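You operate a simulated robot arm through the tools that you are given. There is no shell and no other tool.

You run a simulated robot arm. Do the job below in one go: nothing can be reset, and whatever is moved stays where it is left.

JOB
Dry the black block on the warmer at Warm, under the clear lid.
Fine: till its felt goes dull; dial back to Off; open the clear lid once the lamp is out. Where these are worked on the way, their far stop is far enough and under half their travel is too little: clear lid.
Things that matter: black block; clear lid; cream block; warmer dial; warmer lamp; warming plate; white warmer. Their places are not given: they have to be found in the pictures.

It is judged by the outcome, as a careful person would: the job done as asked, and still so three seconds after it is handed in. It fails if anything else is knocked over, pushed out of place, dropped, spilled or broken. Lids that push on must go on centred and level and be pressed home; caps that screw on are set level and turned clockwise until they are tight.

ROBOT AND FRAMES
A 7-joint arm with a fingered hand, fixed in place. Base frame: the origin is at the foot of the arm, x ahead of it, y to its left, z up; the work surface is at about z = 865. Lengths are in mm, angles in degrees, forces in N, time in s.
With the tool pointing down near the work surface it reaches from about 360 to 720 mm from the base axis. Its first joint turns from -69.0 to 172.0 degrees. Payload 3.4 kg.
The tool frame sits at the grasp point between the pads (the TCP): z along the fingers, y along the line on which they close. The tips reach 25 mm beyond it. Largest opening 88 mm; the body of the gripper starts 29 mm behind the TCP. The gripper is a hand of 4 fingers: y runs from the thumb to the fingers, the wrist lies at [-13, -97, -162] in the tool frame.
Orientation is that of the tool frame in the base frame, as [roll, pitch, yaw] about the fixed x, y, z axes, in that order (R = Rz(yaw) Ry(pitch) Rx(roll)). With the fingers straight down and the wrist toward the robot, the tool's x, y and z point along [0, 1, 0], [1, 0, 0] and [0, 0, -1] of the base frame.

CONTROLS
- The arm moves only by the tool jog_arm. Its arguments are lists of equal length, an entry for each row: "linear": the shift along the tool's x, y, z in mm, a list of three; "rotation": the turn, a rotation vector about the tool's x, y, z in degrees, a list of three. In form: {"linear": [[dx, dy, dz], ...], "rotation": [[rx, ry, rz], ...]}. A call has 1 to 20 rows; each row shifts and turns the commanded pose from where the row before left it, along the tool's axes as they then stand. Each row takes 0.2 s and may step no farther than 50 mm and 8.6 degrees from the row before; otherwise, the whole call is refused. Where a pose cannot be reached the arm comes as near as it can. A force on the tool above 40 N (or 10 N above the force at the start of the call, whichever is more), or a blocked arm, ends the call early, and 0.2 s more pass. In this call time passes only in rows, and 0.2 s behind the last. The reply holds the time, the measured pose of the TCP, the force on the tool along the base axes, the opening and the grip force, in the units named above and with some noise, with the torque about the TCP (base axes, N m) and any sound that the robot's microphone picked up.
- Cameras (640 x 400 px; columns grow to the right, rows downward): "scene" is fixed at [399.9, 499.2, 1463.7]; the picture's right is [-0.99, -0.12, 0.00], its down [-0.07, 0.55, -0.83] and it looks along [0.10, -0.82, -0.56] (base axes); focal length 375 px, centre (320, 200). "wrist" rides on the gripper at [64, -83, -98] in the tool frame; the picture's right is [-0.62, 0.37, -0.69], its down [-0.71, -0.63, 0.30] and it looks along [-0.32, 0.68, 0.65] (tool axes); focal length 265 px, centre (320, 200).
- snapshot(camera): a new picture of that camera. It takes no simulated time.
- lift_body(by): slides the trunk up (or, below 0, down) by that many mm; the arm rides with it, the base frame stays. It gives what a move gives, with no picture.
- finger_targets(index, middle, ring, thumb_bend, thumb_turn): sets how far each is bent, from 0 (flat) to 1 (curled in); at 0.3 the hand is open as for a grip, at 0.7 the pads meet at the TCP. One left out holds its place. A second passes; each finger stops where it meets its share of the squeeze, and holds until it gets a number again. It is the only way to open and close the hand. It gives what a move gives, with no picture; readings hold the bend of each and the force on the fingers (four entries, about 0 where the hand has none), thumb and palm. thumb_turn goes from beside the hand (0) to across from the fingers (1), as for a grip.
- measure_at(camera, pixels): for up to 12 pixels [column, row] of the newest picture of that camera ("zoom" is the newest enlarged one), the place [x, y, z] in the base frame of the surface seen there, good to about 2 mm. It takes no simulated time.
- zoom(camera, box): a new picture of the part [left, top, right, bottom] of that camera's present view, enlarged. It takes no simulated time.
- finish_job(): hands the job in; it is judged then, once.

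Open the gripper and draw the arm clear of the work before you hand the job in, unless the task says otherwise.

The tools are called by a JSON object that holds its "fn" and its "kwargs". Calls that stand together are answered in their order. jog_arm: Moves the arm, as the interface text tells. Its arguments: {"type":"object","properties":{"linear":{"type":"array","items":{"type":"array","items":{"type":"number"}}},"rotation":{"type":"array","items":{"type":"array","items":{"type":"number"}}}},"required":["linear","rotation"]} The other tools are called the same way: lift_body (by) slides the trunk up or down; finger_targets (index, middle, ring, thumb_bend, thumb_turn) moves the fingers one by one; snapshot (camera) takes a picture; measure_at (camera, pixels) gives the place of the surface under pixels of a picture; zoom (camera, box) takes an enlarged picture of a part of a camera's view; finish_job () hands the job in.

At the start:

```text
t: 0.0
ee_pos: [533.0, -130.3, 1164.7]
tcp_rot: [180.0, 0.0, 90.0]
ft_force: [0.2, 0.5, 0.5]
torque: [0.02, 0.01, -0.01]
width: 87.5
finger_force: 0.1
shape: jaw
bend: [0.3, 0.3, 0.3, 0.3, 0.98]
finger forces: [0.1, 0.0, 0.1, 0.0, 0.0, 0.0]
trunk travel left (down, up): [-700.0, 140.0]
```

scene: 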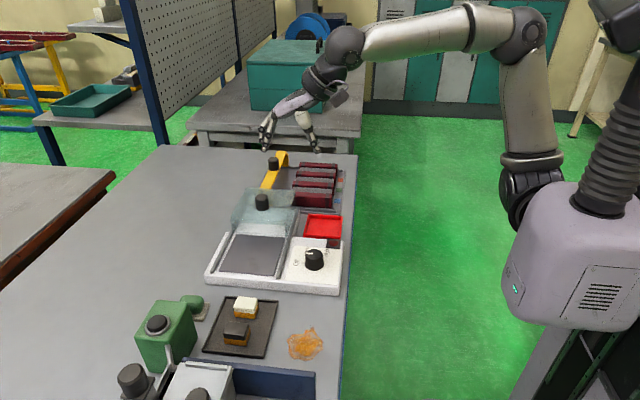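
wrist: 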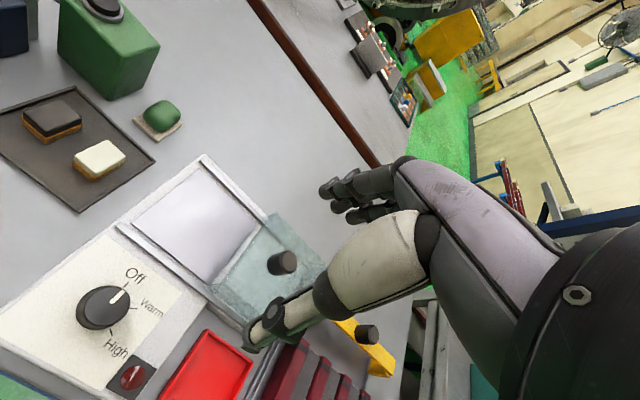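

The scene picture shows the white warmer around (275,255) with the dial at (314,258), the clear lid with knob at (262,202), and a tray with two blocks at (240,320). I zoom in to see these closely.

{"fn": "zoom", "kwargs": {"camera": "scene", "box": [190, 140, 360, 370]}}

{"fn": "zoom", "kwargs": {"camera": "wrist", "box": [0, 60, 340, 400]}}

{"fn": "measure_at", "kwargs": {"camera": "scene", "pixels": [[262, 202], [314, 258], [254, 255], [236, 330], [245, 305], [210, 345], [263, 352], [215, 278], [333, 290], [262, 195], [285, 236], [237, 228]]}}

```text
1.74 times, centred on (275, 255) of scene
```

zoom: 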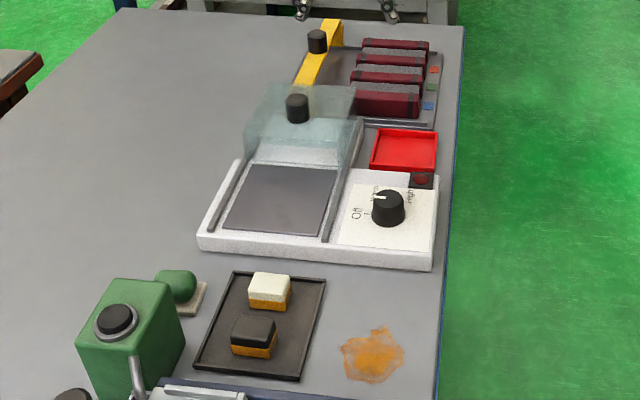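

```text
1.18 times, centred on (170, 230) of wrist
```

zoom: 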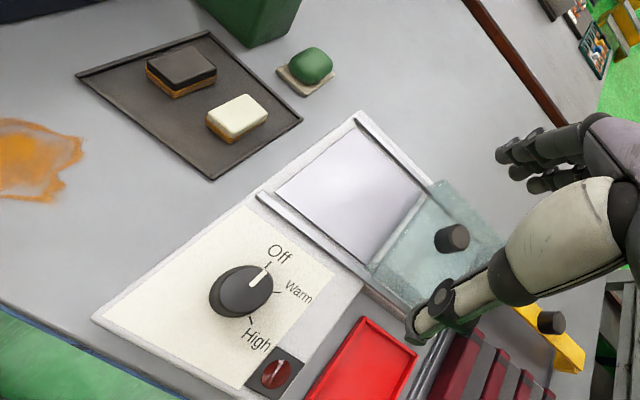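

```text
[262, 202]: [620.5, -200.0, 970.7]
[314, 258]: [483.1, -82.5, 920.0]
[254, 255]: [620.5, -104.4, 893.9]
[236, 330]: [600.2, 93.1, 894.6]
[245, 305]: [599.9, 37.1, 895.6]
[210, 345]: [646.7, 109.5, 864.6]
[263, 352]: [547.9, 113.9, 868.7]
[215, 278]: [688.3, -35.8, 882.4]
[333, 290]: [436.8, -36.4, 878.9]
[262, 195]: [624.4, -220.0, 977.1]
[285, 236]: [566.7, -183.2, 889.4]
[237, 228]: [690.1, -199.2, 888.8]
```

I look closer at the lid and warmer in both views to understand how the lid moves.

{"fn": "zoom", "kwargs": {"camera": "scene", "box": [195, 175, 355, 300]}}

{"fn": "zoom", "kwargs": {"camera": "wrist", "box": [100, 140, 350, 340]}}

{"fn": "measure_at", "kwargs": {"camera": "wrist", "pixels": [[285, 262], [265, 215], [325, 265], [207, 285], [247, 322], [203, 160], [115, 228], [220, 235], [130, 375], [118, 295], [102, 308], [300, 235]]}}

```text
3.20 times, centred on (275, 238) of scene
```

zoom: 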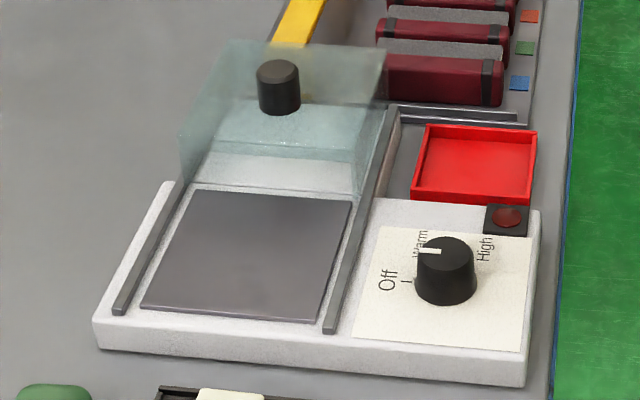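

```text
2.00 times, centred on (225, 240) of wrist
```

zoom: 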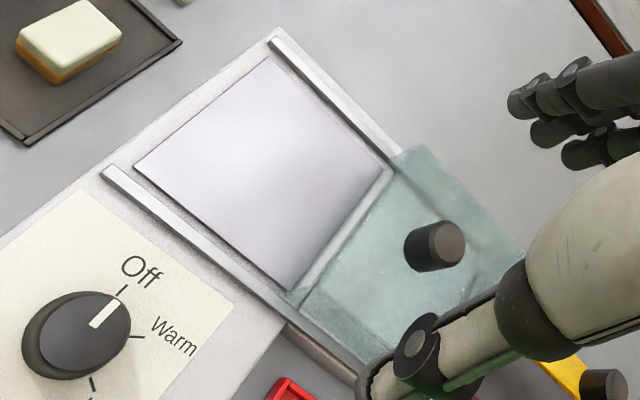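

```text
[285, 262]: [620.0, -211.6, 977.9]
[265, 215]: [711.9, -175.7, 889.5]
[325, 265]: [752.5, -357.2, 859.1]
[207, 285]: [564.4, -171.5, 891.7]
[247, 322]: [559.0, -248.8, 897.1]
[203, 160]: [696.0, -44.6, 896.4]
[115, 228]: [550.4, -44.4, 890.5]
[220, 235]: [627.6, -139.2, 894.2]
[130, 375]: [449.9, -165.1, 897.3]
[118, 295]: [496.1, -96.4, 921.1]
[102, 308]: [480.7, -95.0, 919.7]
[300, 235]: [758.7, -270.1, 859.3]
```

The lid rides on two rails along y and is open now (knob near (620,-207)); the plate spans about y -45 to -165. I zoom on the dial to measure ticks, and on the blocks for their size.

{"fn": "zoom", "kwargs": {"camera": "wrist", "box": [60, 250, 180, 370]}}

{"fn": "measure_at", "kwargs": {"camera": "wrist", "pixels": [[126, 285], [136, 309], [110, 331], [121, 290], [112, 304], [104, 285], [80, 310], [95, 325], [130, 300], [137, 270], [100, 330], [20, 300]]}}

{"fn": "measure_at", "kwargs": {"camera": "wrist", "pixels": [[25, 108], [48, 100], [80, 120], [45, 133], [48, 143], [75, 158], [100, 140], [125, 153], [100, 175], [55, 115], [98, 157], [156, 158]]}}

```text
3.33 times, centred on (120, 310) of wrist
```

zoom: 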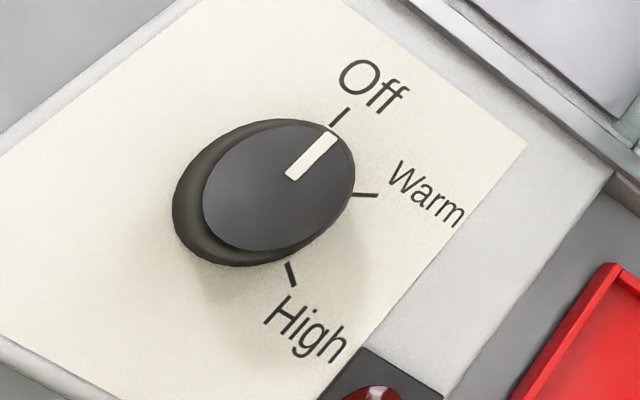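

```text
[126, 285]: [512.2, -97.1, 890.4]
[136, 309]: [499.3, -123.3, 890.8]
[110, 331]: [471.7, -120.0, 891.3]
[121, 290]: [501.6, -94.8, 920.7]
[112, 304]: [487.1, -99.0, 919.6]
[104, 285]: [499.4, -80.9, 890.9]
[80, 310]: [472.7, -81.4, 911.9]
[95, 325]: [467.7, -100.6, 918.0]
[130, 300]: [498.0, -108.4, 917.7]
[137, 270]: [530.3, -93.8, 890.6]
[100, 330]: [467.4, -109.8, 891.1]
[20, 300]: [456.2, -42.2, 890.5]
```

```text
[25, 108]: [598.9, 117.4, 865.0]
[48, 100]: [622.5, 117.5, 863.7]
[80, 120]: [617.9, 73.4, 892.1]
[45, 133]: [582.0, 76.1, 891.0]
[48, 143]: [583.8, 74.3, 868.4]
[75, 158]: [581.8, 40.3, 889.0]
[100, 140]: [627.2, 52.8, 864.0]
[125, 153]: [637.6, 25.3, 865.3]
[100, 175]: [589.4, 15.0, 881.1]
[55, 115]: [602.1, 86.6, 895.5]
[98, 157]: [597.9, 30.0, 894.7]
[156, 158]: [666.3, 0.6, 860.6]
```

Dial ticks come out as Off ≈ (512,-97), Warm ≈ (499,-123), High ≈ (472,-120), so about 70° per step, clockwise from above. Next I measure blocks, tray rim and neighbouring objects in an enlarged scene view.

{"fn": "zoom", "kwargs": {"camera": "scene", "box": [130, 280, 330, 400]}}

{"fn": "measure_at", "kwargs": {"camera": "zoom", "pixels": [[330, 150], [410, 150], [320, 185], [400, 190], [345, 65], [415, 70], [310, 55], [460, 85], [230, 225], [420, 250], [130, 90], [110, 140]]}}

```text
3.20 times, centred on (230, 340) of scene
```

zoom: 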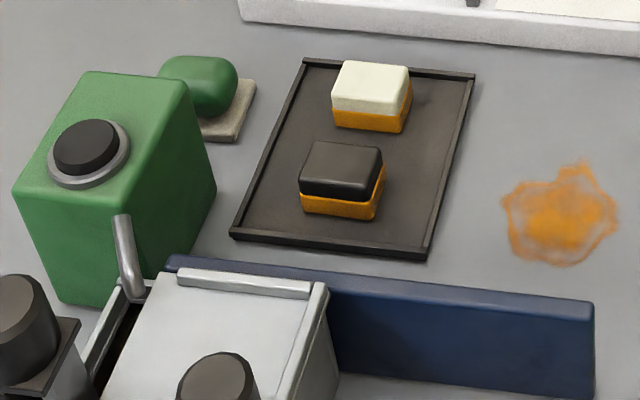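

```text
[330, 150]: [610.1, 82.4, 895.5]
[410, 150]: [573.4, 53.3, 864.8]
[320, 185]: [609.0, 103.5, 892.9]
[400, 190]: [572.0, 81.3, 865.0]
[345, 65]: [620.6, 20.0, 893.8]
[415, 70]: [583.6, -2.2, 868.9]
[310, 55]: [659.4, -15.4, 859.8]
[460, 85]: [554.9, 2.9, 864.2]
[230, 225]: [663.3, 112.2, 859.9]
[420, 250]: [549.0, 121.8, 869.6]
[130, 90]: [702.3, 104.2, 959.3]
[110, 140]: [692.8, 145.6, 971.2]
```

The black block sits at zoom pixels (300–385,140–220) with the cream one behind at (330–410,60–130). I measure their edges.

{"fn": "measure_at", "kwargs": {"camera": "zoom", "pixels": [[318, 146], [376, 150], [304, 188], [366, 196], [307, 205], [370, 213], [383, 180], [340, 170], [335, 106], [398, 110], [400, 72], [372, 85]]}}

{"fn": "measure_at", "kwargs": {"camera": "scene", "pixels": [[240, 190], [292, 192], [291, 222], [284, 238], [239, 222], [250, 190], [262, 200], [258, 196], [267, 196], [262, 209], [275, 200], [255, 212]]}}

```text
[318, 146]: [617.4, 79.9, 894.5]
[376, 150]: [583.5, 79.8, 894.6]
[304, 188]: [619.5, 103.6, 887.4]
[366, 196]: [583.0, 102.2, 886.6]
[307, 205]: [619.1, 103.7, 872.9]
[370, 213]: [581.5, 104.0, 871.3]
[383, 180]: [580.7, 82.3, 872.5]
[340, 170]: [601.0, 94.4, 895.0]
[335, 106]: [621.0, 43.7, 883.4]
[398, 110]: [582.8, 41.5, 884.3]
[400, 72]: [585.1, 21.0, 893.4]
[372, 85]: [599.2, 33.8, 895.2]
```

```text
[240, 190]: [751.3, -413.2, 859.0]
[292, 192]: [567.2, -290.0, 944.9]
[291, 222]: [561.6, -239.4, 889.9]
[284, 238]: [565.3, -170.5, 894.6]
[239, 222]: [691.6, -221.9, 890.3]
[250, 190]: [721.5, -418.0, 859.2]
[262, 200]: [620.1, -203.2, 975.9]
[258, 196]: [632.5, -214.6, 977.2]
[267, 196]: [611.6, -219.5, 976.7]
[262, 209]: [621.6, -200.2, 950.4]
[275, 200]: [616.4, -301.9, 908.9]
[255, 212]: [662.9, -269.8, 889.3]
```

Black block: x 581–620, y 74–104, top z 895; lid knob at about (621,-212), top z 977. I move the hand above the black block at a safe height and pre-close the fingers part way.

{"fn": "jog_arm", "kwargs": {"linear": [[44, 13, 10], [44, 13, 10], [44, 13, 10], [44, 13, 15], [43, 15, 30]], "rotation": [[0, 0, 0], [0, 0, 0], [0, 0, 0], [0, 0, 0], [0, 0, 0]]}}

{"fn": "finger_targets", "kwargs": {"index": 0.42, "middle": 0.42, "ring": 0.42, "thumb_bend": 0.42, "thumb_turn": 1.0}}

{"fn": "snapshot", "kwargs": {"camera": "wrist"}}

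{"fn": "snapshot", "kwargs": {"camera": "scene"}}

```text
refused: row 5 steps farther than a row can; nothing moved
```

```text
t: 1.0
ee_pos: [534.0, -130.2, 1165.0]
tcp_rot: [180.0, -0.1, 90.0]
ft_force: [-0.2, -1.0, -0.1]
torque: [0.0, -0.01, -0.02]
width: 59.9
finger_force: 0.1
shape: fingers
bend: [0.42, 0.42, 0.42, 0.42, 0.99]
finger forces: [0.1, 0.0, 0.0, 0.0, 0.0, 0.1]
trunk travel left (down, up): [-700.0, 140.0]
```

```text
taken
```

wrist: 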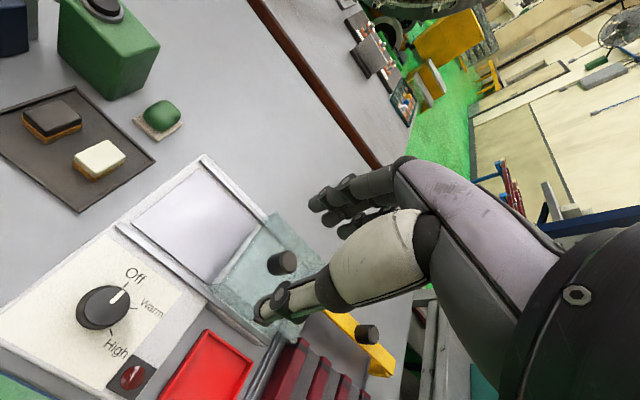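

```text
taken
```

scene: 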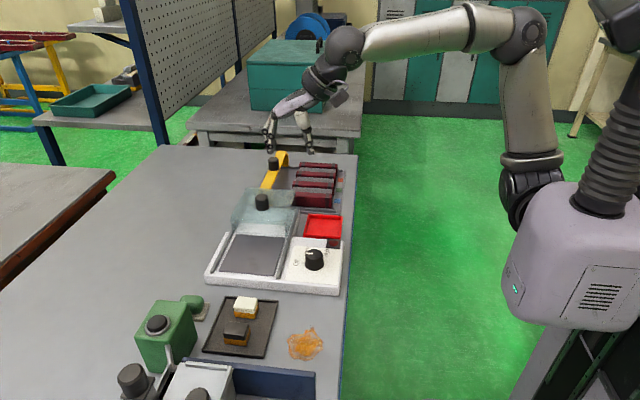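

The move was refused since its last row was too long; the hand pre-closed to 60 mm. I send the same approach in smaller steps.

{"fn": "jog_arm", "kwargs": {"linear": [[44, 13, 10], [44, 13, 10], [44, 13, 10], [44, 13, 10], [43, 14, 10], [0, 0, 40], [0, 0, 40]], "rotation": [[0, 0, 0], [0, 0, 0], [0, 0, 0], [0, 0, 0], [0, 0, 0], [0, 0, 0], [0, 0, 0]]}}

{"fn": "snapshot", "kwargs": {"camera": "wrist"}}

{"fn": "snapshot", "kwargs": {"camera": "scene"}}

```text
t: 2.8
ee_pos: [610.5, 66.7, 1058.4]
tcp_rot: [179.4, -4.4, 87.3]
ft_force: [0.2, -0.1, -1.1]
torque: [-0.02, -0.01, -0.01]
width: 59.6
finger_force: 0.0
shape: fingers
bend: [0.42, 0.42, 0.42, 0.42, 0.99]
finger forces: [0.0, 0.0, 0.0, 0.1, 0.0, 0.0]
trunk travel left (down, up): [-700.0, 140.0]
stopped in row 7: the arm was blocked; the commanded pose is now the measured one
```

```text
taken
```

wrist: 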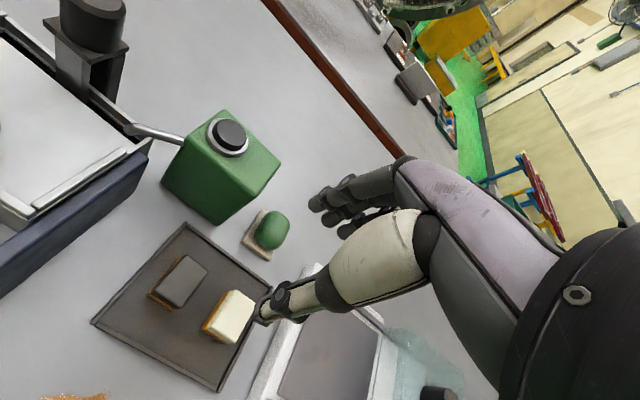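

```text
taken
```

scene: 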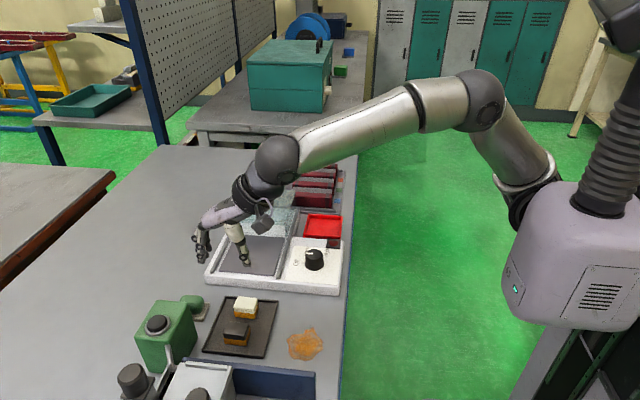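

The arm hit a limit at (610,67,1058) and tilted about 4°. I back up a little, restore the orientation, and will use the trunk for height instead.

{"fn": "jog_arm", "kwargs": {"linear": [[0, 0, -30], [0, 0, -20], [0, 0, 0]], "rotation": [[0.3, -2.2, -1.3], [0.3, -2.2, -1.4], [0, 0, 0]]}}

```text
t: 3.6
ee_pos: [609.5, 63.4, 1108.8]
tcp_rot: [179.9, 0.1, 90.0]
ft_force: [0.1, 0.3, 0.1]
torque: [-0.02, 0.0, 0.0]
width: 59.4
finger_force: 0.1
shape: fingers
bend: [0.42, 0.42, 0.42, 0.42, 0.99]
finger forces: [0.0, 0.1, 0.1, 0.0, 0.0, 0.1]
trunk travel left (down, up): [-700.0, 140.0]
```

Orientation is restored at (609.5,63.4,1108.8). I lower the trunk by 120 mm so the hand comes to about z 989, still well above the blocks (tops 895).

{"fn": "lift_body", "kwargs": {"by": -120}}

{"fn": "snapshot", "kwargs": {"camera": "scene"}}

```text
t: 5.1
ee_pos: [610.1, 62.9, 988.6]
tcp_rot: [180.0, -0.1, 89.7]
ft_force: [0.4, -0.4, 0.5]
torque: [0.0, 0.01, -0.04]
width: 59.5
finger_force: 0.0
shape: fingers
bend: [0.42, 0.42, 0.42, 0.42, 0.99]
finger forces: [0.1, 0.1, 0.0, 0.1, 0.0, 0.0]
trunk travel left (down, up): [-580.0, 260.0]
```

```text
taken
```

scene: 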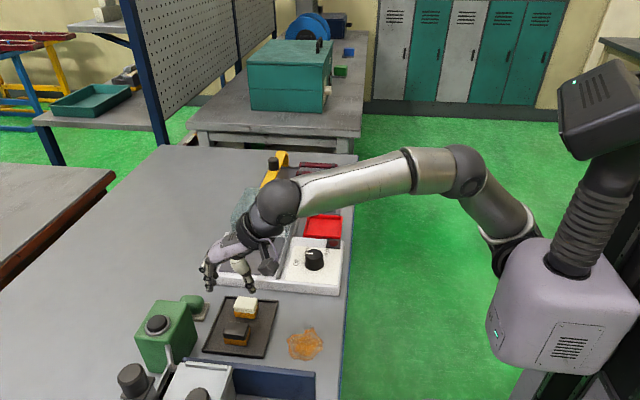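

Trunk lowering works. I shift the hand over the black block centre (600.5,89) and look with the wrist camera.

{"fn": "jog_arm", "kwargs": {"linear": [[13, -5, 0], [13, -4.5, 0], [0, 0, 20]], "rotation": [[0, 0, 0], [0, 0, 0], [0, 0, 0]]}}

{"fn": "snapshot", "kwargs": {"camera": "wrist"}}

{"fn": "zoom", "kwargs": {"camera": "scene", "box": [150, 200, 350, 380]}}

```text
t: 6.1
ee_pos: [610.8, 64.8, 985.1]
tcp_rot: [180.0, -3.6, 87.5]
ft_force: [-0.7, 0.2, -1.2]
torque: [-0.03, -0.01, -0.02]
width: 59.6
finger_force: 0.0
shape: fingers
bend: [0.42, 0.42, 0.42, 0.42, 0.99]
finger forces: [0.1, 0.0, 0.0, 0.1, 0.0, 0.0]
trunk travel left (down, up): [-580.0, 260.0]
stopped in row 3: the arm was blocked; the commanded pose is now the measured one
```

```text
taken
```

wrist: 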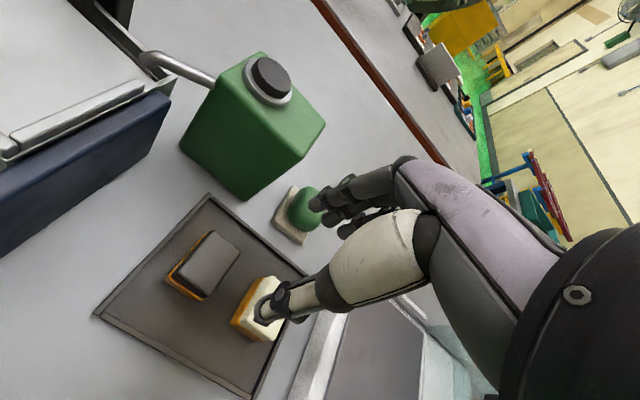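

```text
2.22 times, centred on (250, 290) of scene
```

zoom: 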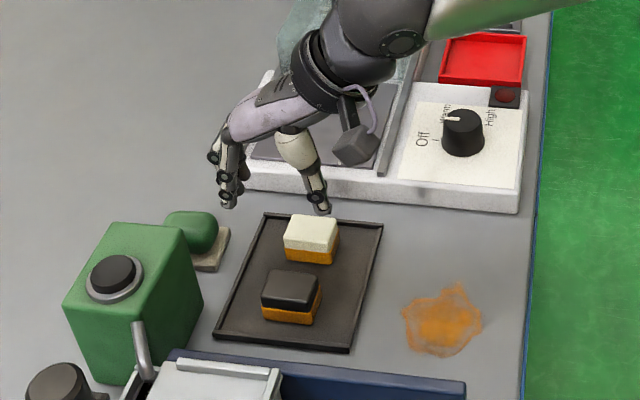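

Again the arm stuck near y ≈ 65 with yaw 90, so it is a joint limit tied to y and yaw. I straighten up and try turning the yaw with the azimuth (counter-clockwise from above) to see whether it frees the move.

{"fn": "jog_arm", "kwargs": {"linear": [[-5, 0, 0], [0, 0, 0], [0, 0, 0], [0, 0, 0]], "rotation": [[0, -1.8, -2.5], [0, -1.8, -4], [0, 0, -4], [0, 0, 0]]}}

```text
t: 7.1
ee_pos: [610.2, 63.2, 981.8]
tcp_rot: [179.9, 0.4, 98.3]
ft_force: [0.1, -0.4, 0.2]
torque: [0.02, 0.0, -0.01]
width: 59.7
finger_force: 0.1
shape: fingers
bend: [0.42, 0.42, 0.42, 0.42, 0.99]
finger forces: [0.0, 0.1, 0.1, 0.0, 0.0, 0.1]
trunk travel left (down, up): [-580.0, 260.0]
```

Yaw 98 works here. I now move toward (600,89) at this yaw.

{"fn": "jog_arm", "kwargs": {"linear": [[9, -2, 0], [9, -2, 0], [9, -2, 0], [0, 0, 0]], "rotation": [[0, 0, 0], [0, 0, 0], [0, 0, 0], [0, 0, 0]]}}

```text
t: 8.1
ee_pos: [602.1, 83.3, 984.6]
tcp_rot: [179.9, -0.3, 97.6]
ft_force: [-0.1, -0.6, 0.2]
torque: [-0.01, -0.04, -0.02]
width: 59.3
finger_force: 0.0
shape: fingers
bend: [0.42, 0.42, 0.42, 0.42, 0.99]
finger forces: [0.0, 0.0, 0.0, 0.1, 0.0, 0.0]
trunk travel left (down, up): [-580.0, 260.0]
```

Close to the limit again at y 83. I add more yaw (toward 106) and finish the shift.

{"fn": "jog_arm", "kwargs": {"linear": [[0, 0, 0], [0, 0, 0], [6, -2, 0], [0, 0, 0]], "rotation": [[0, 0, -4], [0, 0, -4], [0, 0, 0], [0, 0, 0]]}}

{"fn": "snapshot", "kwargs": {"camera": "wrist"}}

{"fn": "snapshot", "kwargs": {"camera": "scene"}}

```text
t: 9.1
ee_pos: [597.3, 93.1, 982.5]
tcp_rot: [-180.0, 0.4, 106.2]
ft_force: [-0.5, -0.5, 0.2]
torque: [-0.03, -0.04, -0.01]
width: 59.4
finger_force: 0.0
shape: fingers
bend: [0.42, 0.42, 0.42, 0.42, 0.99]
finger forces: [0.0, 0.0, 0.0, 0.1, 0.1, 0.0]
trunk travel left (down, up): [-580.0, 260.0]
```

```text
taken
```

wrist: 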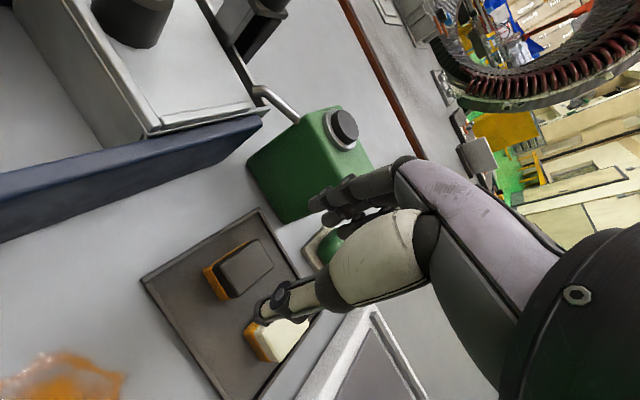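

```text
taken
```

scene: 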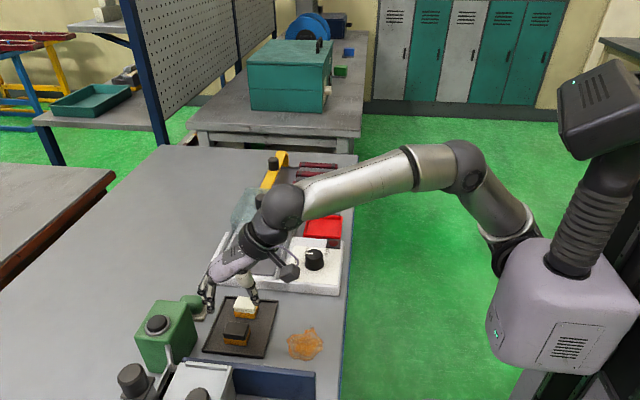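

The pose (597,93) is reached at yaw 106. I fine-centre on the block (600.5,89) easing the yaw back to about 102, then check the picture before lowering.

{"fn": "jog_arm", "kwargs": {"linear": [[-4.8, 1.9, 0], [0, 0, 0]], "rotation": [[0, 0, 4], [0, 0, 0]]}}

{"fn": "lift_body", "kwargs": {"by": -50}}

{"fn": "snapshot", "kwargs": {"camera": "wrist"}}

{"fn": "zoom", "kwargs": {"camera": "scene", "box": [150, 250, 330, 370]}}

```text
t: 9.7
ee_pos: [599.5, 89.3, 982.3]
tcp_rot: [179.9, 0.4, 102.0]
ft_force: [0.3, -0.1, 0.3]
torque: [0.03, -0.03, 0.01]
width: 59.5
finger_force: 0.1
shape: fingers
bend: [0.42, 0.42, 0.42, 0.42, 0.99]
finger forces: [0.1, 0.0, 0.0, 0.0, 0.0, 0.0]
trunk travel left (down, up): [-580.0, 260.0]
```

```text
t: 10.6
ee_pos: [601.1, 90.4, 933.1]
tcp_rot: [179.9, 0.4, 102.2]
ft_force: [0.5, 0.0, 0.8]
torque: [-0.01, -0.02, 0.01]
width: 59.6
finger_force: 0.1
shape: fingers
bend: [0.42, 0.42, 0.42, 0.42, 0.99]
finger forces: [0.1, 0.1, 0.0, 0.0, 0.0, 0.0]
trunk travel left (down, up): [-530.0, 310.0]
```

```text
taken
```

wrist: 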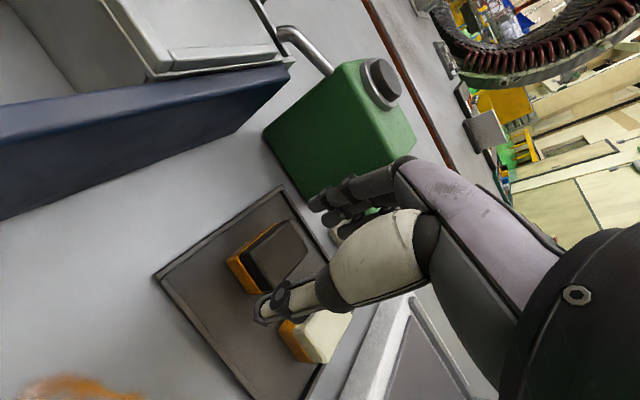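

```text
3.33 times, centred on (240, 310) of scene
```

zoom: 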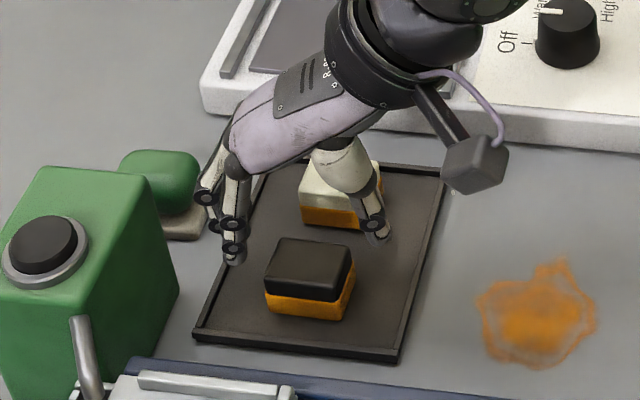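

The hand is above the block with tips at z ≈ 908. I zoom in on the fingers in both views to see which fingers line up with the block.

{"fn": "zoom", "kwargs": {"camera": "wrist", "box": [220, 140, 420, 340]}}

{"fn": "zoom", "kwargs": {"camera": "scene", "box": [195, 260, 285, 350]}}

{"fn": "measure_at", "kwargs": {"camera": "scene", "pixels": [[220, 327], [219, 316], [214, 318], [211, 309], [262, 319], [260, 307], [239, 330], [248, 286], [212, 300], [219, 300]]}}

```text
2.00 times, centred on (320, 240) of wrist
```

zoom: 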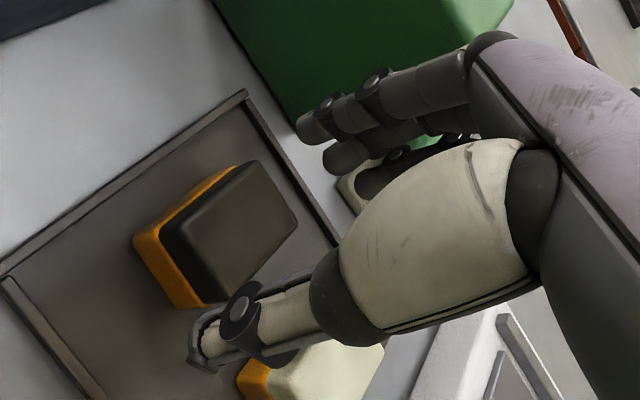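

```text
4.44 times, centred on (240, 305) of scene
```

zoom: 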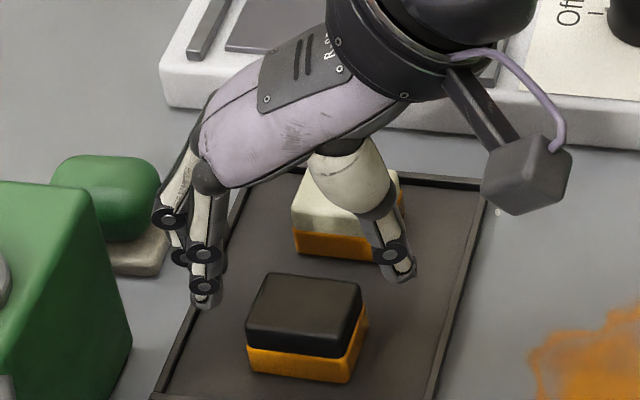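

```text
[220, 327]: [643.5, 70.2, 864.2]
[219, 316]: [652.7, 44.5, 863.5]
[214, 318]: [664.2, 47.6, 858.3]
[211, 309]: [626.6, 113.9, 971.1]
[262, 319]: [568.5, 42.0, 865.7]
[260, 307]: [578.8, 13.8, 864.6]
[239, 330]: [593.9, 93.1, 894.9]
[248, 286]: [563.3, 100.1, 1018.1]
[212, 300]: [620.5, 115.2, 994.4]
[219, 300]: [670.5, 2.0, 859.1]
```

I measure the fingertips directly in this enlarged scene picture: front finger tip near (205,295), others near (182,258) and (168,225), thumb tip near (402,272).

{"fn": "measure_at", "kwargs": {"camera": "zoom", "pixels": [[205, 285], [205, 298], [203, 255], [180, 258], [168, 220], [170, 190], [402, 272], [390, 255], [205, 220], [350, 165], [525, 165], [215, 160]]}}

```text
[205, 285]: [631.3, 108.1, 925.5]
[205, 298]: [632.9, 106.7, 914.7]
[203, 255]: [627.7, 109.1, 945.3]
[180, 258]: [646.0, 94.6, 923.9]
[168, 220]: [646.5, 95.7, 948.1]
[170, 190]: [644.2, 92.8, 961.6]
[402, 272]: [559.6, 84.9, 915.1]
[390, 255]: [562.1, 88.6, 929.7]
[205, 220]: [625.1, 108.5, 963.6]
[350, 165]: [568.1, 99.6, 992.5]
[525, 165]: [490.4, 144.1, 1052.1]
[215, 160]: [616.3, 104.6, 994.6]
```

From the views, the thumb is at tool x≈0, index ≈ +4, middle ≈ -12, ring ≈ -28, so I will pinch with thumb, index and middle, leaving the ring open. I nudge 2.5 mm along tool x and lower the trunk by 35 mm so the tips reach about z 873.

{"fn": "jog_arm", "kwargs": {"linear": [[2.5, 0, 0]], "rotation": [[0, 0, 0]]}}

{"fn": "lift_body", "kwargs": {"by": -35}}

{"fn": "zoom", "kwargs": {"camera": "scene", "box": [195, 270, 285, 360]}}

{"fn": "zoom", "kwargs": {"camera": "wrist", "box": [220, 140, 420, 340]}}

```text
t: 11.0
ee_pos: [599.0, 91.5, 933.4]
tcp_rot: [179.8, 0.3, 102.1]
ft_force: [0.0, 0.6, 0.0]
torque: [0.0, 0.0, -0.02]
width: 59.4
finger_force: 0.0
shape: fingers
bend: [0.42, 0.42, 0.42, 0.42, 0.99]
finger forces: [0.0, 0.0, 0.0, 0.0, 0.0, 0.0]
trunk travel left (down, up): [-530.0, 310.0]
```

```text
t: 11.8
ee_pos: [599.1, 90.6, 898.8]
tcp_rot: [179.8, 0.3, 102.1]
ft_force: [-0.4, -0.3, -0.5]
torque: [0.03, 0.01, 0.0]
width: 59.5
finger_force: 0.1
shape: fingers
bend: [0.42, 0.42, 0.42, 0.42, 0.99]
finger forces: [0.0, 0.1, 0.0, 0.1, 0.0, 0.0]
trunk travel left (down, up): [-495.0, 345.0]
```

```text
4.44 times, centred on (240, 315) of scene
```

zoom: 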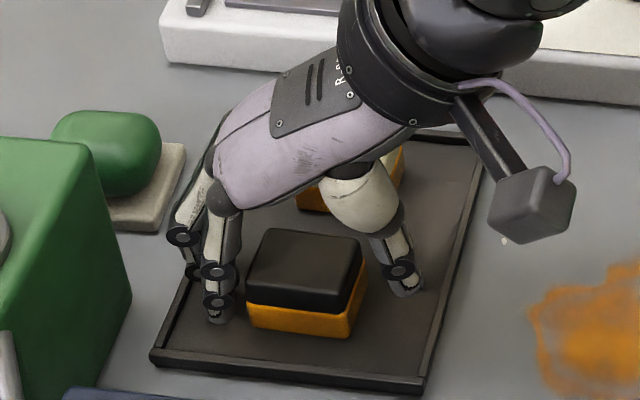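

```text
2.00 times, centred on (320, 240) of wrist
```

zoom: 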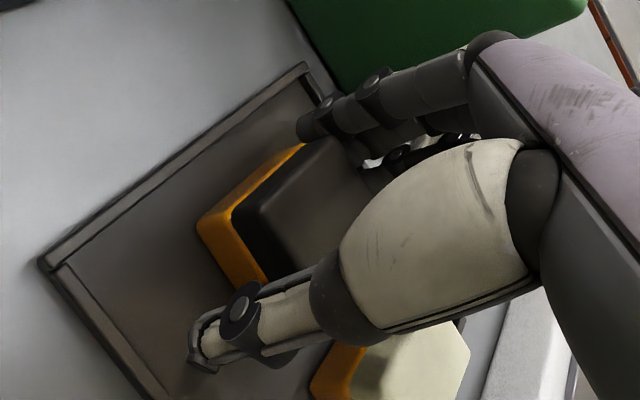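

Thumb and fingers straddle the block. I shift 3 mm back along tool x to centre index and middle on the face, then close thumb, index and middle gently.

{"fn": "jog_arm", "kwargs": {"linear": [[-3, 1, 1]], "rotation": [[0, 0, 0]]}}

{"fn": "finger_targets", "kwargs": {"index": 0.56, "middle": 0.56, "thumb_bend": 0.56}}

{"fn": "zoom", "kwargs": {"camera": "scene", "box": [195, 270, 285, 360]}}

{"fn": "zoom", "kwargs": {"camera": "wrist", "box": [220, 140, 420, 340]}}

```text
t: 12.2
ee_pos: [601.4, 89.3, 897.1]
tcp_rot: [179.9, 0.4, 102.1]
ft_force: [-0.1, 0.3, -0.9]
torque: [0.0, 0.02, -0.02]
width: 59.6
finger_force: 0.0
shape: fingers
bend: [0.42, 0.42, 0.42, 0.42, 0.99]
finger forces: [0.0, 0.0, 0.1, 0.0, 0.0, 0.1]
trunk travel left (down, up): [-495.0, 345.0]
```

```text
t: 13.2
ee_pos: [601.1, 89.2, 896.7]
tcp_rot: [180.0, 0.5, 102.0]
ft_force: [-0.8, 0.4, 1.8]
torque: [0.03, -0.03, 0.01]
width: 39.2
finger_force: 3.5
shape: fingers
bend: [0.52, 0.54, 0.42, 0.51, 1.0]
finger forces: [2.7, 1.2, 0.0, 0.0, 4.1, 0.1]
trunk travel left (down, up): [-495.0, 345.0]
```

```text
4.44 times, centred on (240, 315) of scene
```

zoom: 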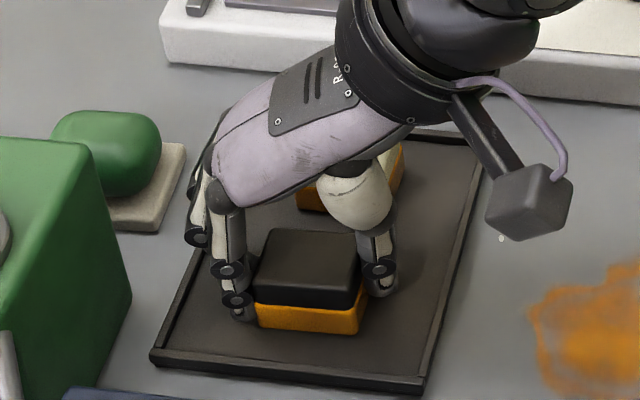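

```text
2.00 times, centred on (320, 240) of wrist
```

zoom: 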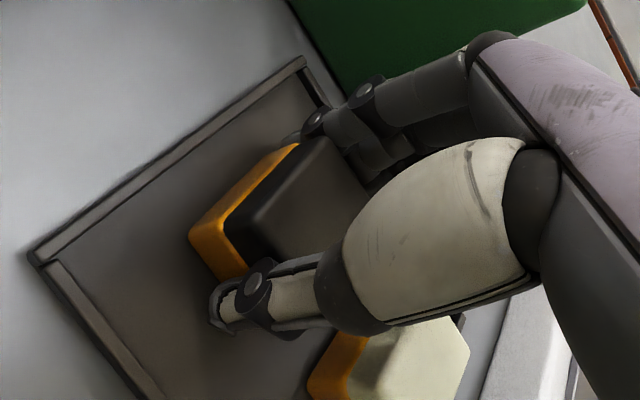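

The block is pinched (index 2.7 N, middle 1.2 N, thumb 4.1 N, width 39.2). I squeeze a bit more for a firm hold.

{"fn": "finger_targets", "kwargs": {"index": 0.62, "middle": 0.64, "thumb_bend": 0.6}}

{"fn": "lift_body", "kwargs": {"by": 20}}

{"fn": "zoom", "kwargs": {"camera": "scene", "box": [195, 270, 285, 360]}}

```text
t: 14.2
ee_pos: [600.4, 89.9, 895.8]
tcp_rot: [180.0, 0.4, 102.1]
ft_force: [-0.1, -0.4, 0.5]
torque: [0.0, -0.03, 0.01]
width: 38.1
finger_force: 9.2
shape: fingers
bend: [0.54, 0.58, 0.42, 0.51, 1.0]
finger forces: [4.8, 4.5, 0.0, 0.0, 8.9, 0.0]
trunk travel left (down, up): [-495.0, 345.0]
```

```text
t: 14.9
ee_pos: [601.0, 88.7, 917.6]
tcp_rot: [179.9, 0.4, 102.0]
ft_force: [-0.3, 0.2, -0.8]
torque: [-0.02, -0.02, 0.01]
width: 37.9
finger_force: 9.4
shape: fingers
bend: [0.54, 0.58, 0.42, 0.51, 1.0]
finger forces: [4.7, 4.3, 0.0, 0.0, 9.1, 0.0]
trunk travel left (down, up): [-515.0, 325.0]
```

```text
4.44 times, centred on (240, 315) of scene
```

zoom: 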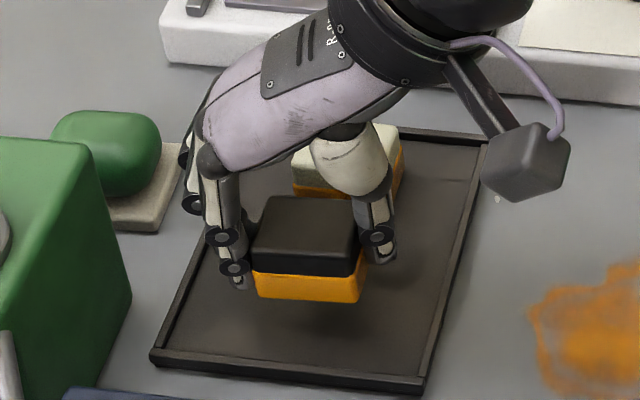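

The block is lifted cleanly. I raise the trunk 50 mm more and measure the plate corners for placement.

{"fn": "lift_body", "kwargs": {"by": 50}}

{"fn": "snapshot", "kwargs": {"camera": "scene"}}

{"fn": "measure_at", "kwargs": {"camera": "scene", "pixels": [[221, 270], [273, 273], [283, 241], [232, 238], [270, 260], [247, 272], [280, 250]]}}

```text
t: 15.8
ee_pos: [601.0, 89.1, 967.6]
tcp_rot: [179.9, 0.4, 102.1]
ft_force: [0.0, 0.1, -0.9]
torque: [0.03, 0.03, -0.03]
width: 37.7
finger_force: 8.9
shape: fingers
bend: [0.54, 0.58, 0.42, 0.51, 1.0]
finger forces: [4.7, 4.4, 0.1, 0.1, 9.0, 0.0]
trunk travel left (down, up): [-565.0, 275.0]
```

```text
taken
```

scene: 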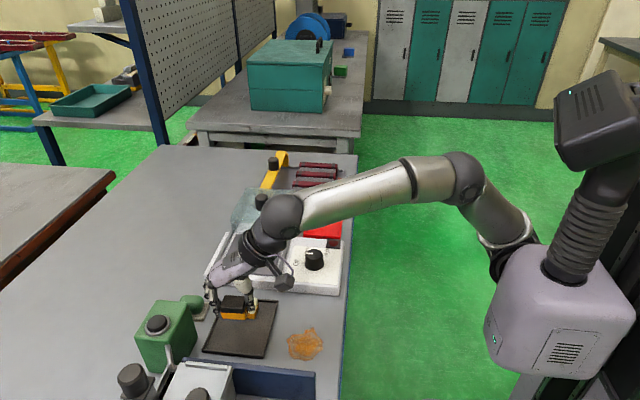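

```text
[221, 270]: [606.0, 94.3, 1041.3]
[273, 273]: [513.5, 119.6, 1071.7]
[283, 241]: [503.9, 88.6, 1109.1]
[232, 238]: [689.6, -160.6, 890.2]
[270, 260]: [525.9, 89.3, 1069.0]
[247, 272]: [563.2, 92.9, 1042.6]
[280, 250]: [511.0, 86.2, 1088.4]
```

The block hangs at about z 938–967. I now carry it over the plate centre (622,-105), keeping yaw 102.

{"fn": "jog_arm", "kwargs": {"linear": [[-32, -3, 0], [-32, -3, 0], [-32, -3, 0], [-33, -3, 0], [-33, -4, 0], [-32, -4, 0], [0, 0, 0]], "rotation": [[0, 0, 0], [0, 0, 0], [0, 0, 0], [0, 0, 0], [0, 0, 0], [0, 0, 0], [0, 0, 0]]}}

{"fn": "snapshot", "kwargs": {"camera": "scene"}}

{"fn": "snapshot", "kwargs": {"camera": "wrist"}}

```text
t: 17.4
ee_pos: [621.5, -104.4, 968.6]
tcp_rot: [179.9, 0.5, 102.3]
ft_force: [0.2, -0.5, -0.2]
torque: [0.01, 0.0, 0.02]
width: 37.8
finger_force: 9.2
shape: fingers
bend: [0.54, 0.58, 0.42, 0.51, 1.0]
finger forces: [4.7, 4.4, 0.0, 0.1, 9.0, 0.1]
trunk travel left (down, up): [-565.0, 275.0]
```

```text
taken
```

scene: 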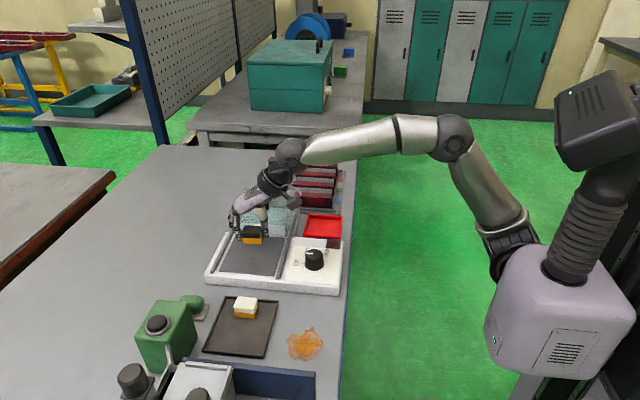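

```text
taken
```

wrist: 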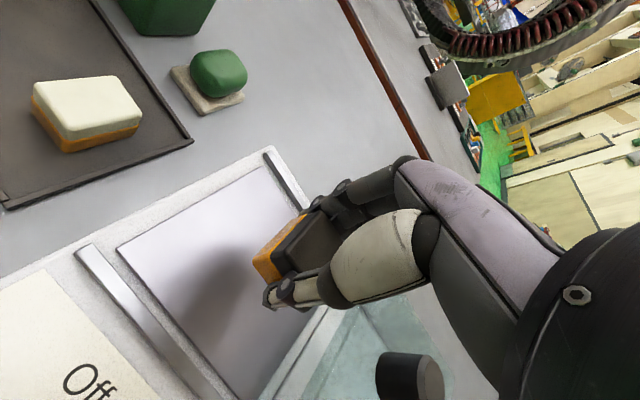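

The block hangs over the plate. I measure the plate's corners in the wrist picture at (120,250), (263,167), plus lid edges, before lowering.

{"fn": "measure_at", "kwargs": {"camera": "wrist", "pixels": [[121, 250], [262, 168], [180, 260], [240, 395], [300, 205], [322, 310], [300, 350], [405, 375], [95, 250], [268, 155], [255, 270], [440, 350]]}}

{"fn": "zoom", "kwargs": {"camera": "scene", "box": [200, 180, 320, 290]}}

```text
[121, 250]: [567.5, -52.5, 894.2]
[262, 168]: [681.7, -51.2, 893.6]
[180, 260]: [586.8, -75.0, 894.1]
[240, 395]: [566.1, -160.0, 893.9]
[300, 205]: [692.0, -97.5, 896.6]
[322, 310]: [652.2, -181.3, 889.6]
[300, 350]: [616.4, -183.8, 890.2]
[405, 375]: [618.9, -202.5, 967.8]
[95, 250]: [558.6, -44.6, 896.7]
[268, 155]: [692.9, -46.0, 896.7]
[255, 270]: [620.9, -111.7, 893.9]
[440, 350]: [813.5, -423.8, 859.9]
```

```text
3.64 times, centred on (260, 235) of scene
```

zoom: 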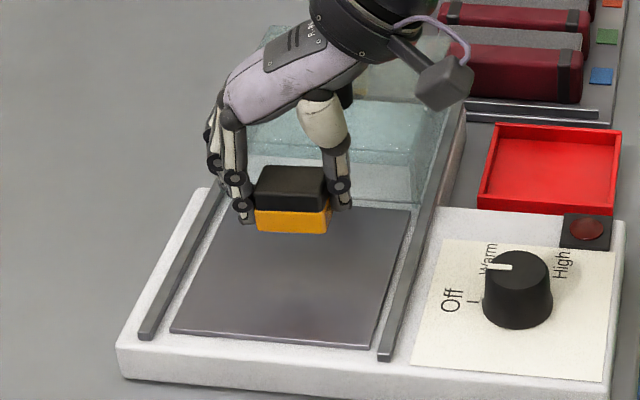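

Plate spans x 567–682, y -52 to -168, z 894. I shift to (623.5,-108) and lower with the trunk to just above contact (TCP ≈ 927).

{"fn": "jog_arm", "kwargs": {"linear": [[-4, 1, 0], [0, 0, 0]], "rotation": [[0, 0, 0], [0, 0, 0]]}}

{"fn": "lift_body", "kwargs": {"by": -41}}

{"fn": "zoom", "kwargs": {"camera": "scene", "box": [200, 180, 320, 290]}}

{"fn": "snapshot", "kwargs": {"camera": "wrist"}}

```text
t: 18.0
ee_pos: [623.1, -109.1, 968.8]
tcp_rot: [179.9, 0.4, 102.1]
ft_force: [0.3, 0.4, -0.8]
torque: [-0.02, -0.03, 0.02]
width: 37.7
finger_force: 8.8
shape: fingers
bend: [0.54, 0.58, 0.42, 0.51, 1.0]
finger forces: [4.8, 4.3, 0.0, 0.1, 9.1, 0.0]
trunk travel left (down, up): [-565.0, 275.0]
```

```text
t: 18.8
ee_pos: [623.4, -107.6, 927.0]
tcp_rot: [179.9, 0.5, 102.1]
ft_force: [-0.7, -0.3, -0.7]
torque: [-0.01, 0.0, -0.02]
width: 37.8
finger_force: 8.6
shape: fingers
bend: [0.54, 0.58, 0.42, 0.51, 1.0]
finger forces: [4.7, 4.3, 0.1, 0.0, 8.8, 0.1]
trunk travel left (down, up): [-524.0, 316.0]
```

```text
3.64 times, centred on (260, 235) of scene
```

zoom: 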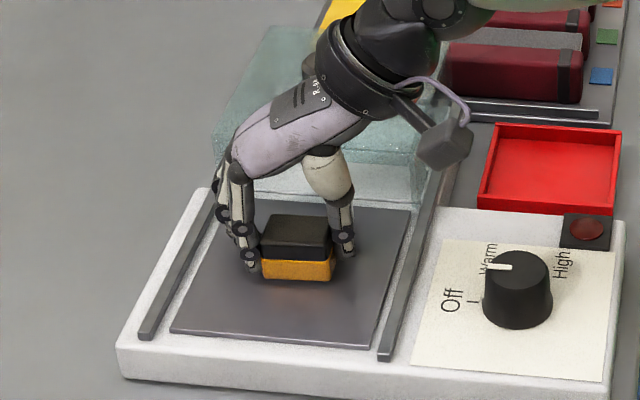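

```text
taken
```

wrist: 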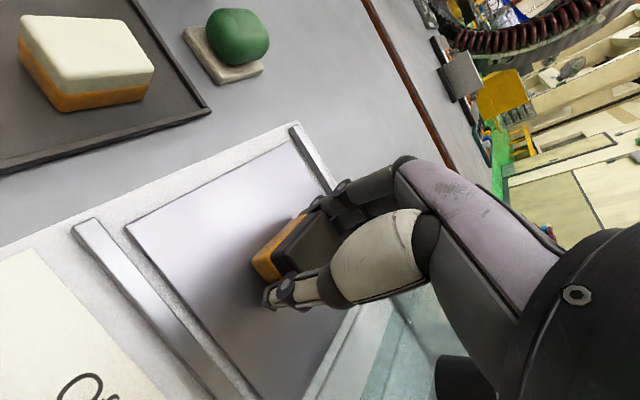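

The block is just above the plate, force still near zero. I descend in 1 mm steps watching for a contact force.

{"fn": "jog_arm", "kwargs": {"linear": [[0, 0, 1], [0, 0, 1], [0, 0, 0]], "rotation": [[0, 0, 0], [0, 0, 0], [0, 0, 0]]}}

```text
t: 19.6
ee_pos: [624.3, -108.7, 925.9]
tcp_rot: [179.9, 0.4, 102.1]
ft_force: [0.1, 0.8, 0.5]
torque: [0.01, -0.05, -0.03]
width: 37.9
finger_force: 9.4
shape: fingers
bend: [0.54, 0.58, 0.42, 0.51, 1.0]
finger forces: [4.7, 4.6, 0.0, 0.1, 9.1, 0.0]
trunk travel left (down, up): [-524.0, 316.0]
```

No contact yet at z ≈ 925.5; I go on in 1 mm steps.

{"fn": "jog_arm", "kwargs": {"linear": [[0, 0, 1], [0, 0, 0.5], [0, 0, 0]], "rotation": [[0, 0, 0], [0, 0, 0], [0, 0, 0]]}}

{"fn": "zoom", "kwargs": {"camera": "scene", "box": [230, 220, 290, 265]}}

```text
t: 20.4
ee_pos: [623.9, -108.2, 925.4]
tcp_rot: [179.8, 0.4, 102.1]
ft_force: [1.2, 0.4, 5.2]
torque: [0.02, -0.16, 0.02]
width: 38.2
finger_force: 9.6
shape: fingers
bend: [0.54, 0.58, 0.42, 0.51, 1.0]
finger forces: [5.2, 4.9, 0.0, 0.1, 9.3, 0.1]
trunk travel left (down, up): [-524.0, 316.0]
```

```text
8.89 times, centred on (260, 242) of scene
```

zoom: 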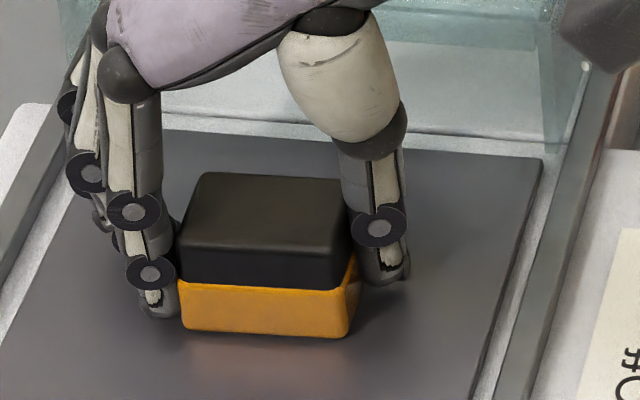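

Contact: 5 N upward, the block sits on the plate. I open the fingers evenly to let go.

{"fn": "finger_targets", "kwargs": {"index": 0.44, "middle": 0.44, "ring": 0.42, "thumb_bend": 0.42}}

{"fn": "zoom", "kwargs": {"camera": "scene", "box": [230, 220, 290, 265]}}

```text
t: 21.4
ee_pos: [623.9, -108.6, 924.5]
tcp_rot: [179.8, 0.4, 102.2]
ft_force: [0.7, 0.4, -0.8]
torque: [-0.02, -0.01, -0.01]
width: 56.4
finger_force: 0.0
shape: fingers
bend: [0.44, 0.44, 0.42, 0.42, 0.99]
finger forces: [0.0, 0.1, 0.1, 0.0, 0.0, 0.0]
trunk travel left (down, up): [-524.0, 316.0]
```

```text
8.89 times, centred on (260, 242) of scene
```

zoom: 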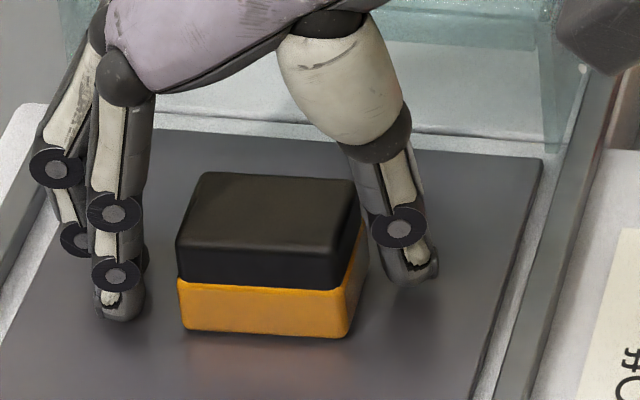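

The block stands free on the plate. I raise the trunk 110 mm straight up and look at the lid and knob.

{"fn": "lift_body", "kwargs": {"by": 110}}

{"fn": "snapshot", "kwargs": {"camera": "scene"}}

{"fn": "zoom", "kwargs": {"camera": "scene", "box": [200, 170, 320, 290]}}

{"fn": "snapshot", "kwargs": {"camera": "wrist"}}

```text
t: 22.9
ee_pos: [624.9, -109.2, 1033.4]
tcp_rot: [179.9, 0.4, 102.1]
ft_force: [0.5, 0.2, -0.2]
torque: [0.01, 0.0, 0.04]
width: 56.4
finger_force: 0.1
shape: fingers
bend: [0.44, 0.44, 0.42, 0.42, 0.99]
finger forces: [0.0, 0.0, 0.1, 0.1, 0.1, 0.1]
trunk travel left (down, up): [-634.0, 206.0]
```

```text
taken
```

scene: 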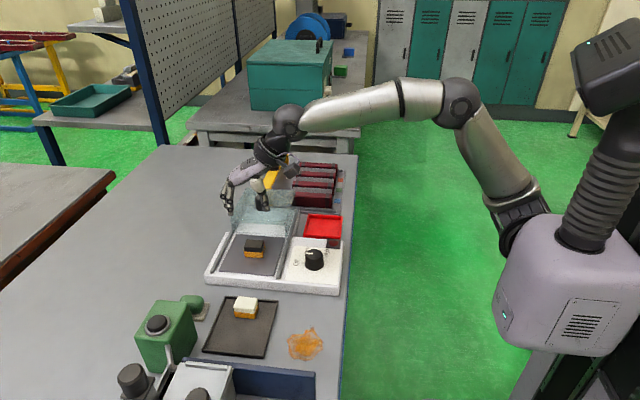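

```text
3.33 times, centred on (260, 230) of scene
```

zoom: 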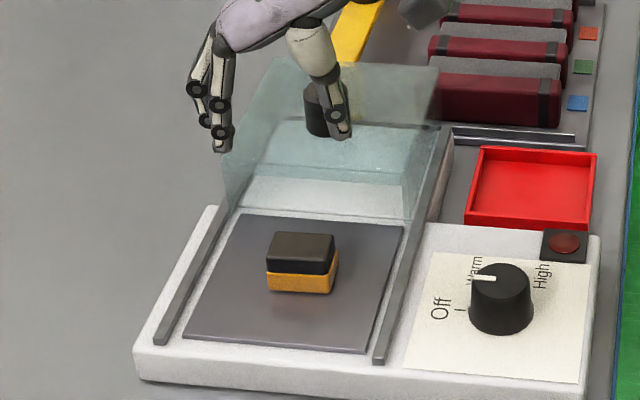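

```text
taken
```

wrist: 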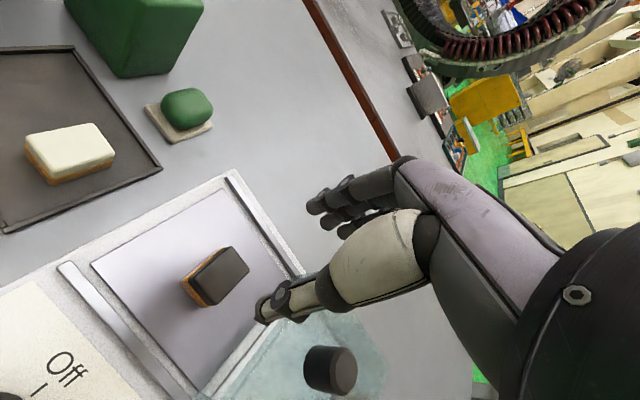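

The block sits centred on the plate; the lid with its knob is behind at wrist pixel (330,370). I measure the knob and lid edges from both views.

{"fn": "measure_at", "kwargs": {"camera": "wrist", "pixels": [[330, 370], [310, 368], [352, 368], [330, 350], [330, 388], [345, 385], [310, 355], [270, 375], [300, 320], [375, 350], [365, 320], [230, 395]]}}

{"fn": "measure_at", "kwargs": {"camera": "zoom", "pixels": [[312, 95], [308, 120], [320, 133], [345, 115], [285, 62], [438, 72], [413, 215], [228, 205], [300, 180], [428, 130], [250, 130], [435, 150]]}}

```text
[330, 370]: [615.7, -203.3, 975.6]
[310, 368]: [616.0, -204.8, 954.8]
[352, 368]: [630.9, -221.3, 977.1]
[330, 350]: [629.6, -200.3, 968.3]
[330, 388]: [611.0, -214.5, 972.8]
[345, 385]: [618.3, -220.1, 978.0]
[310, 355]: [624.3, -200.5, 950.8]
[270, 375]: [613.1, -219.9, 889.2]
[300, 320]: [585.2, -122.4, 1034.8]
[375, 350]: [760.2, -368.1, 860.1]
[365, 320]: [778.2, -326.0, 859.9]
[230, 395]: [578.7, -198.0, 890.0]
```

```text
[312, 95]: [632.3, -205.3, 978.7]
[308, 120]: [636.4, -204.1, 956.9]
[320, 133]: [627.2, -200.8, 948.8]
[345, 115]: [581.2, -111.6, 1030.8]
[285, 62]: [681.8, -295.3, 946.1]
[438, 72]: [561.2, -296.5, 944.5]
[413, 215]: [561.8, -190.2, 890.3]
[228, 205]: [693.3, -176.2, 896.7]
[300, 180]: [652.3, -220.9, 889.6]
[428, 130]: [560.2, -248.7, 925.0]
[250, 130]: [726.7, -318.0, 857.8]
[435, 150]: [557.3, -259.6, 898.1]
```

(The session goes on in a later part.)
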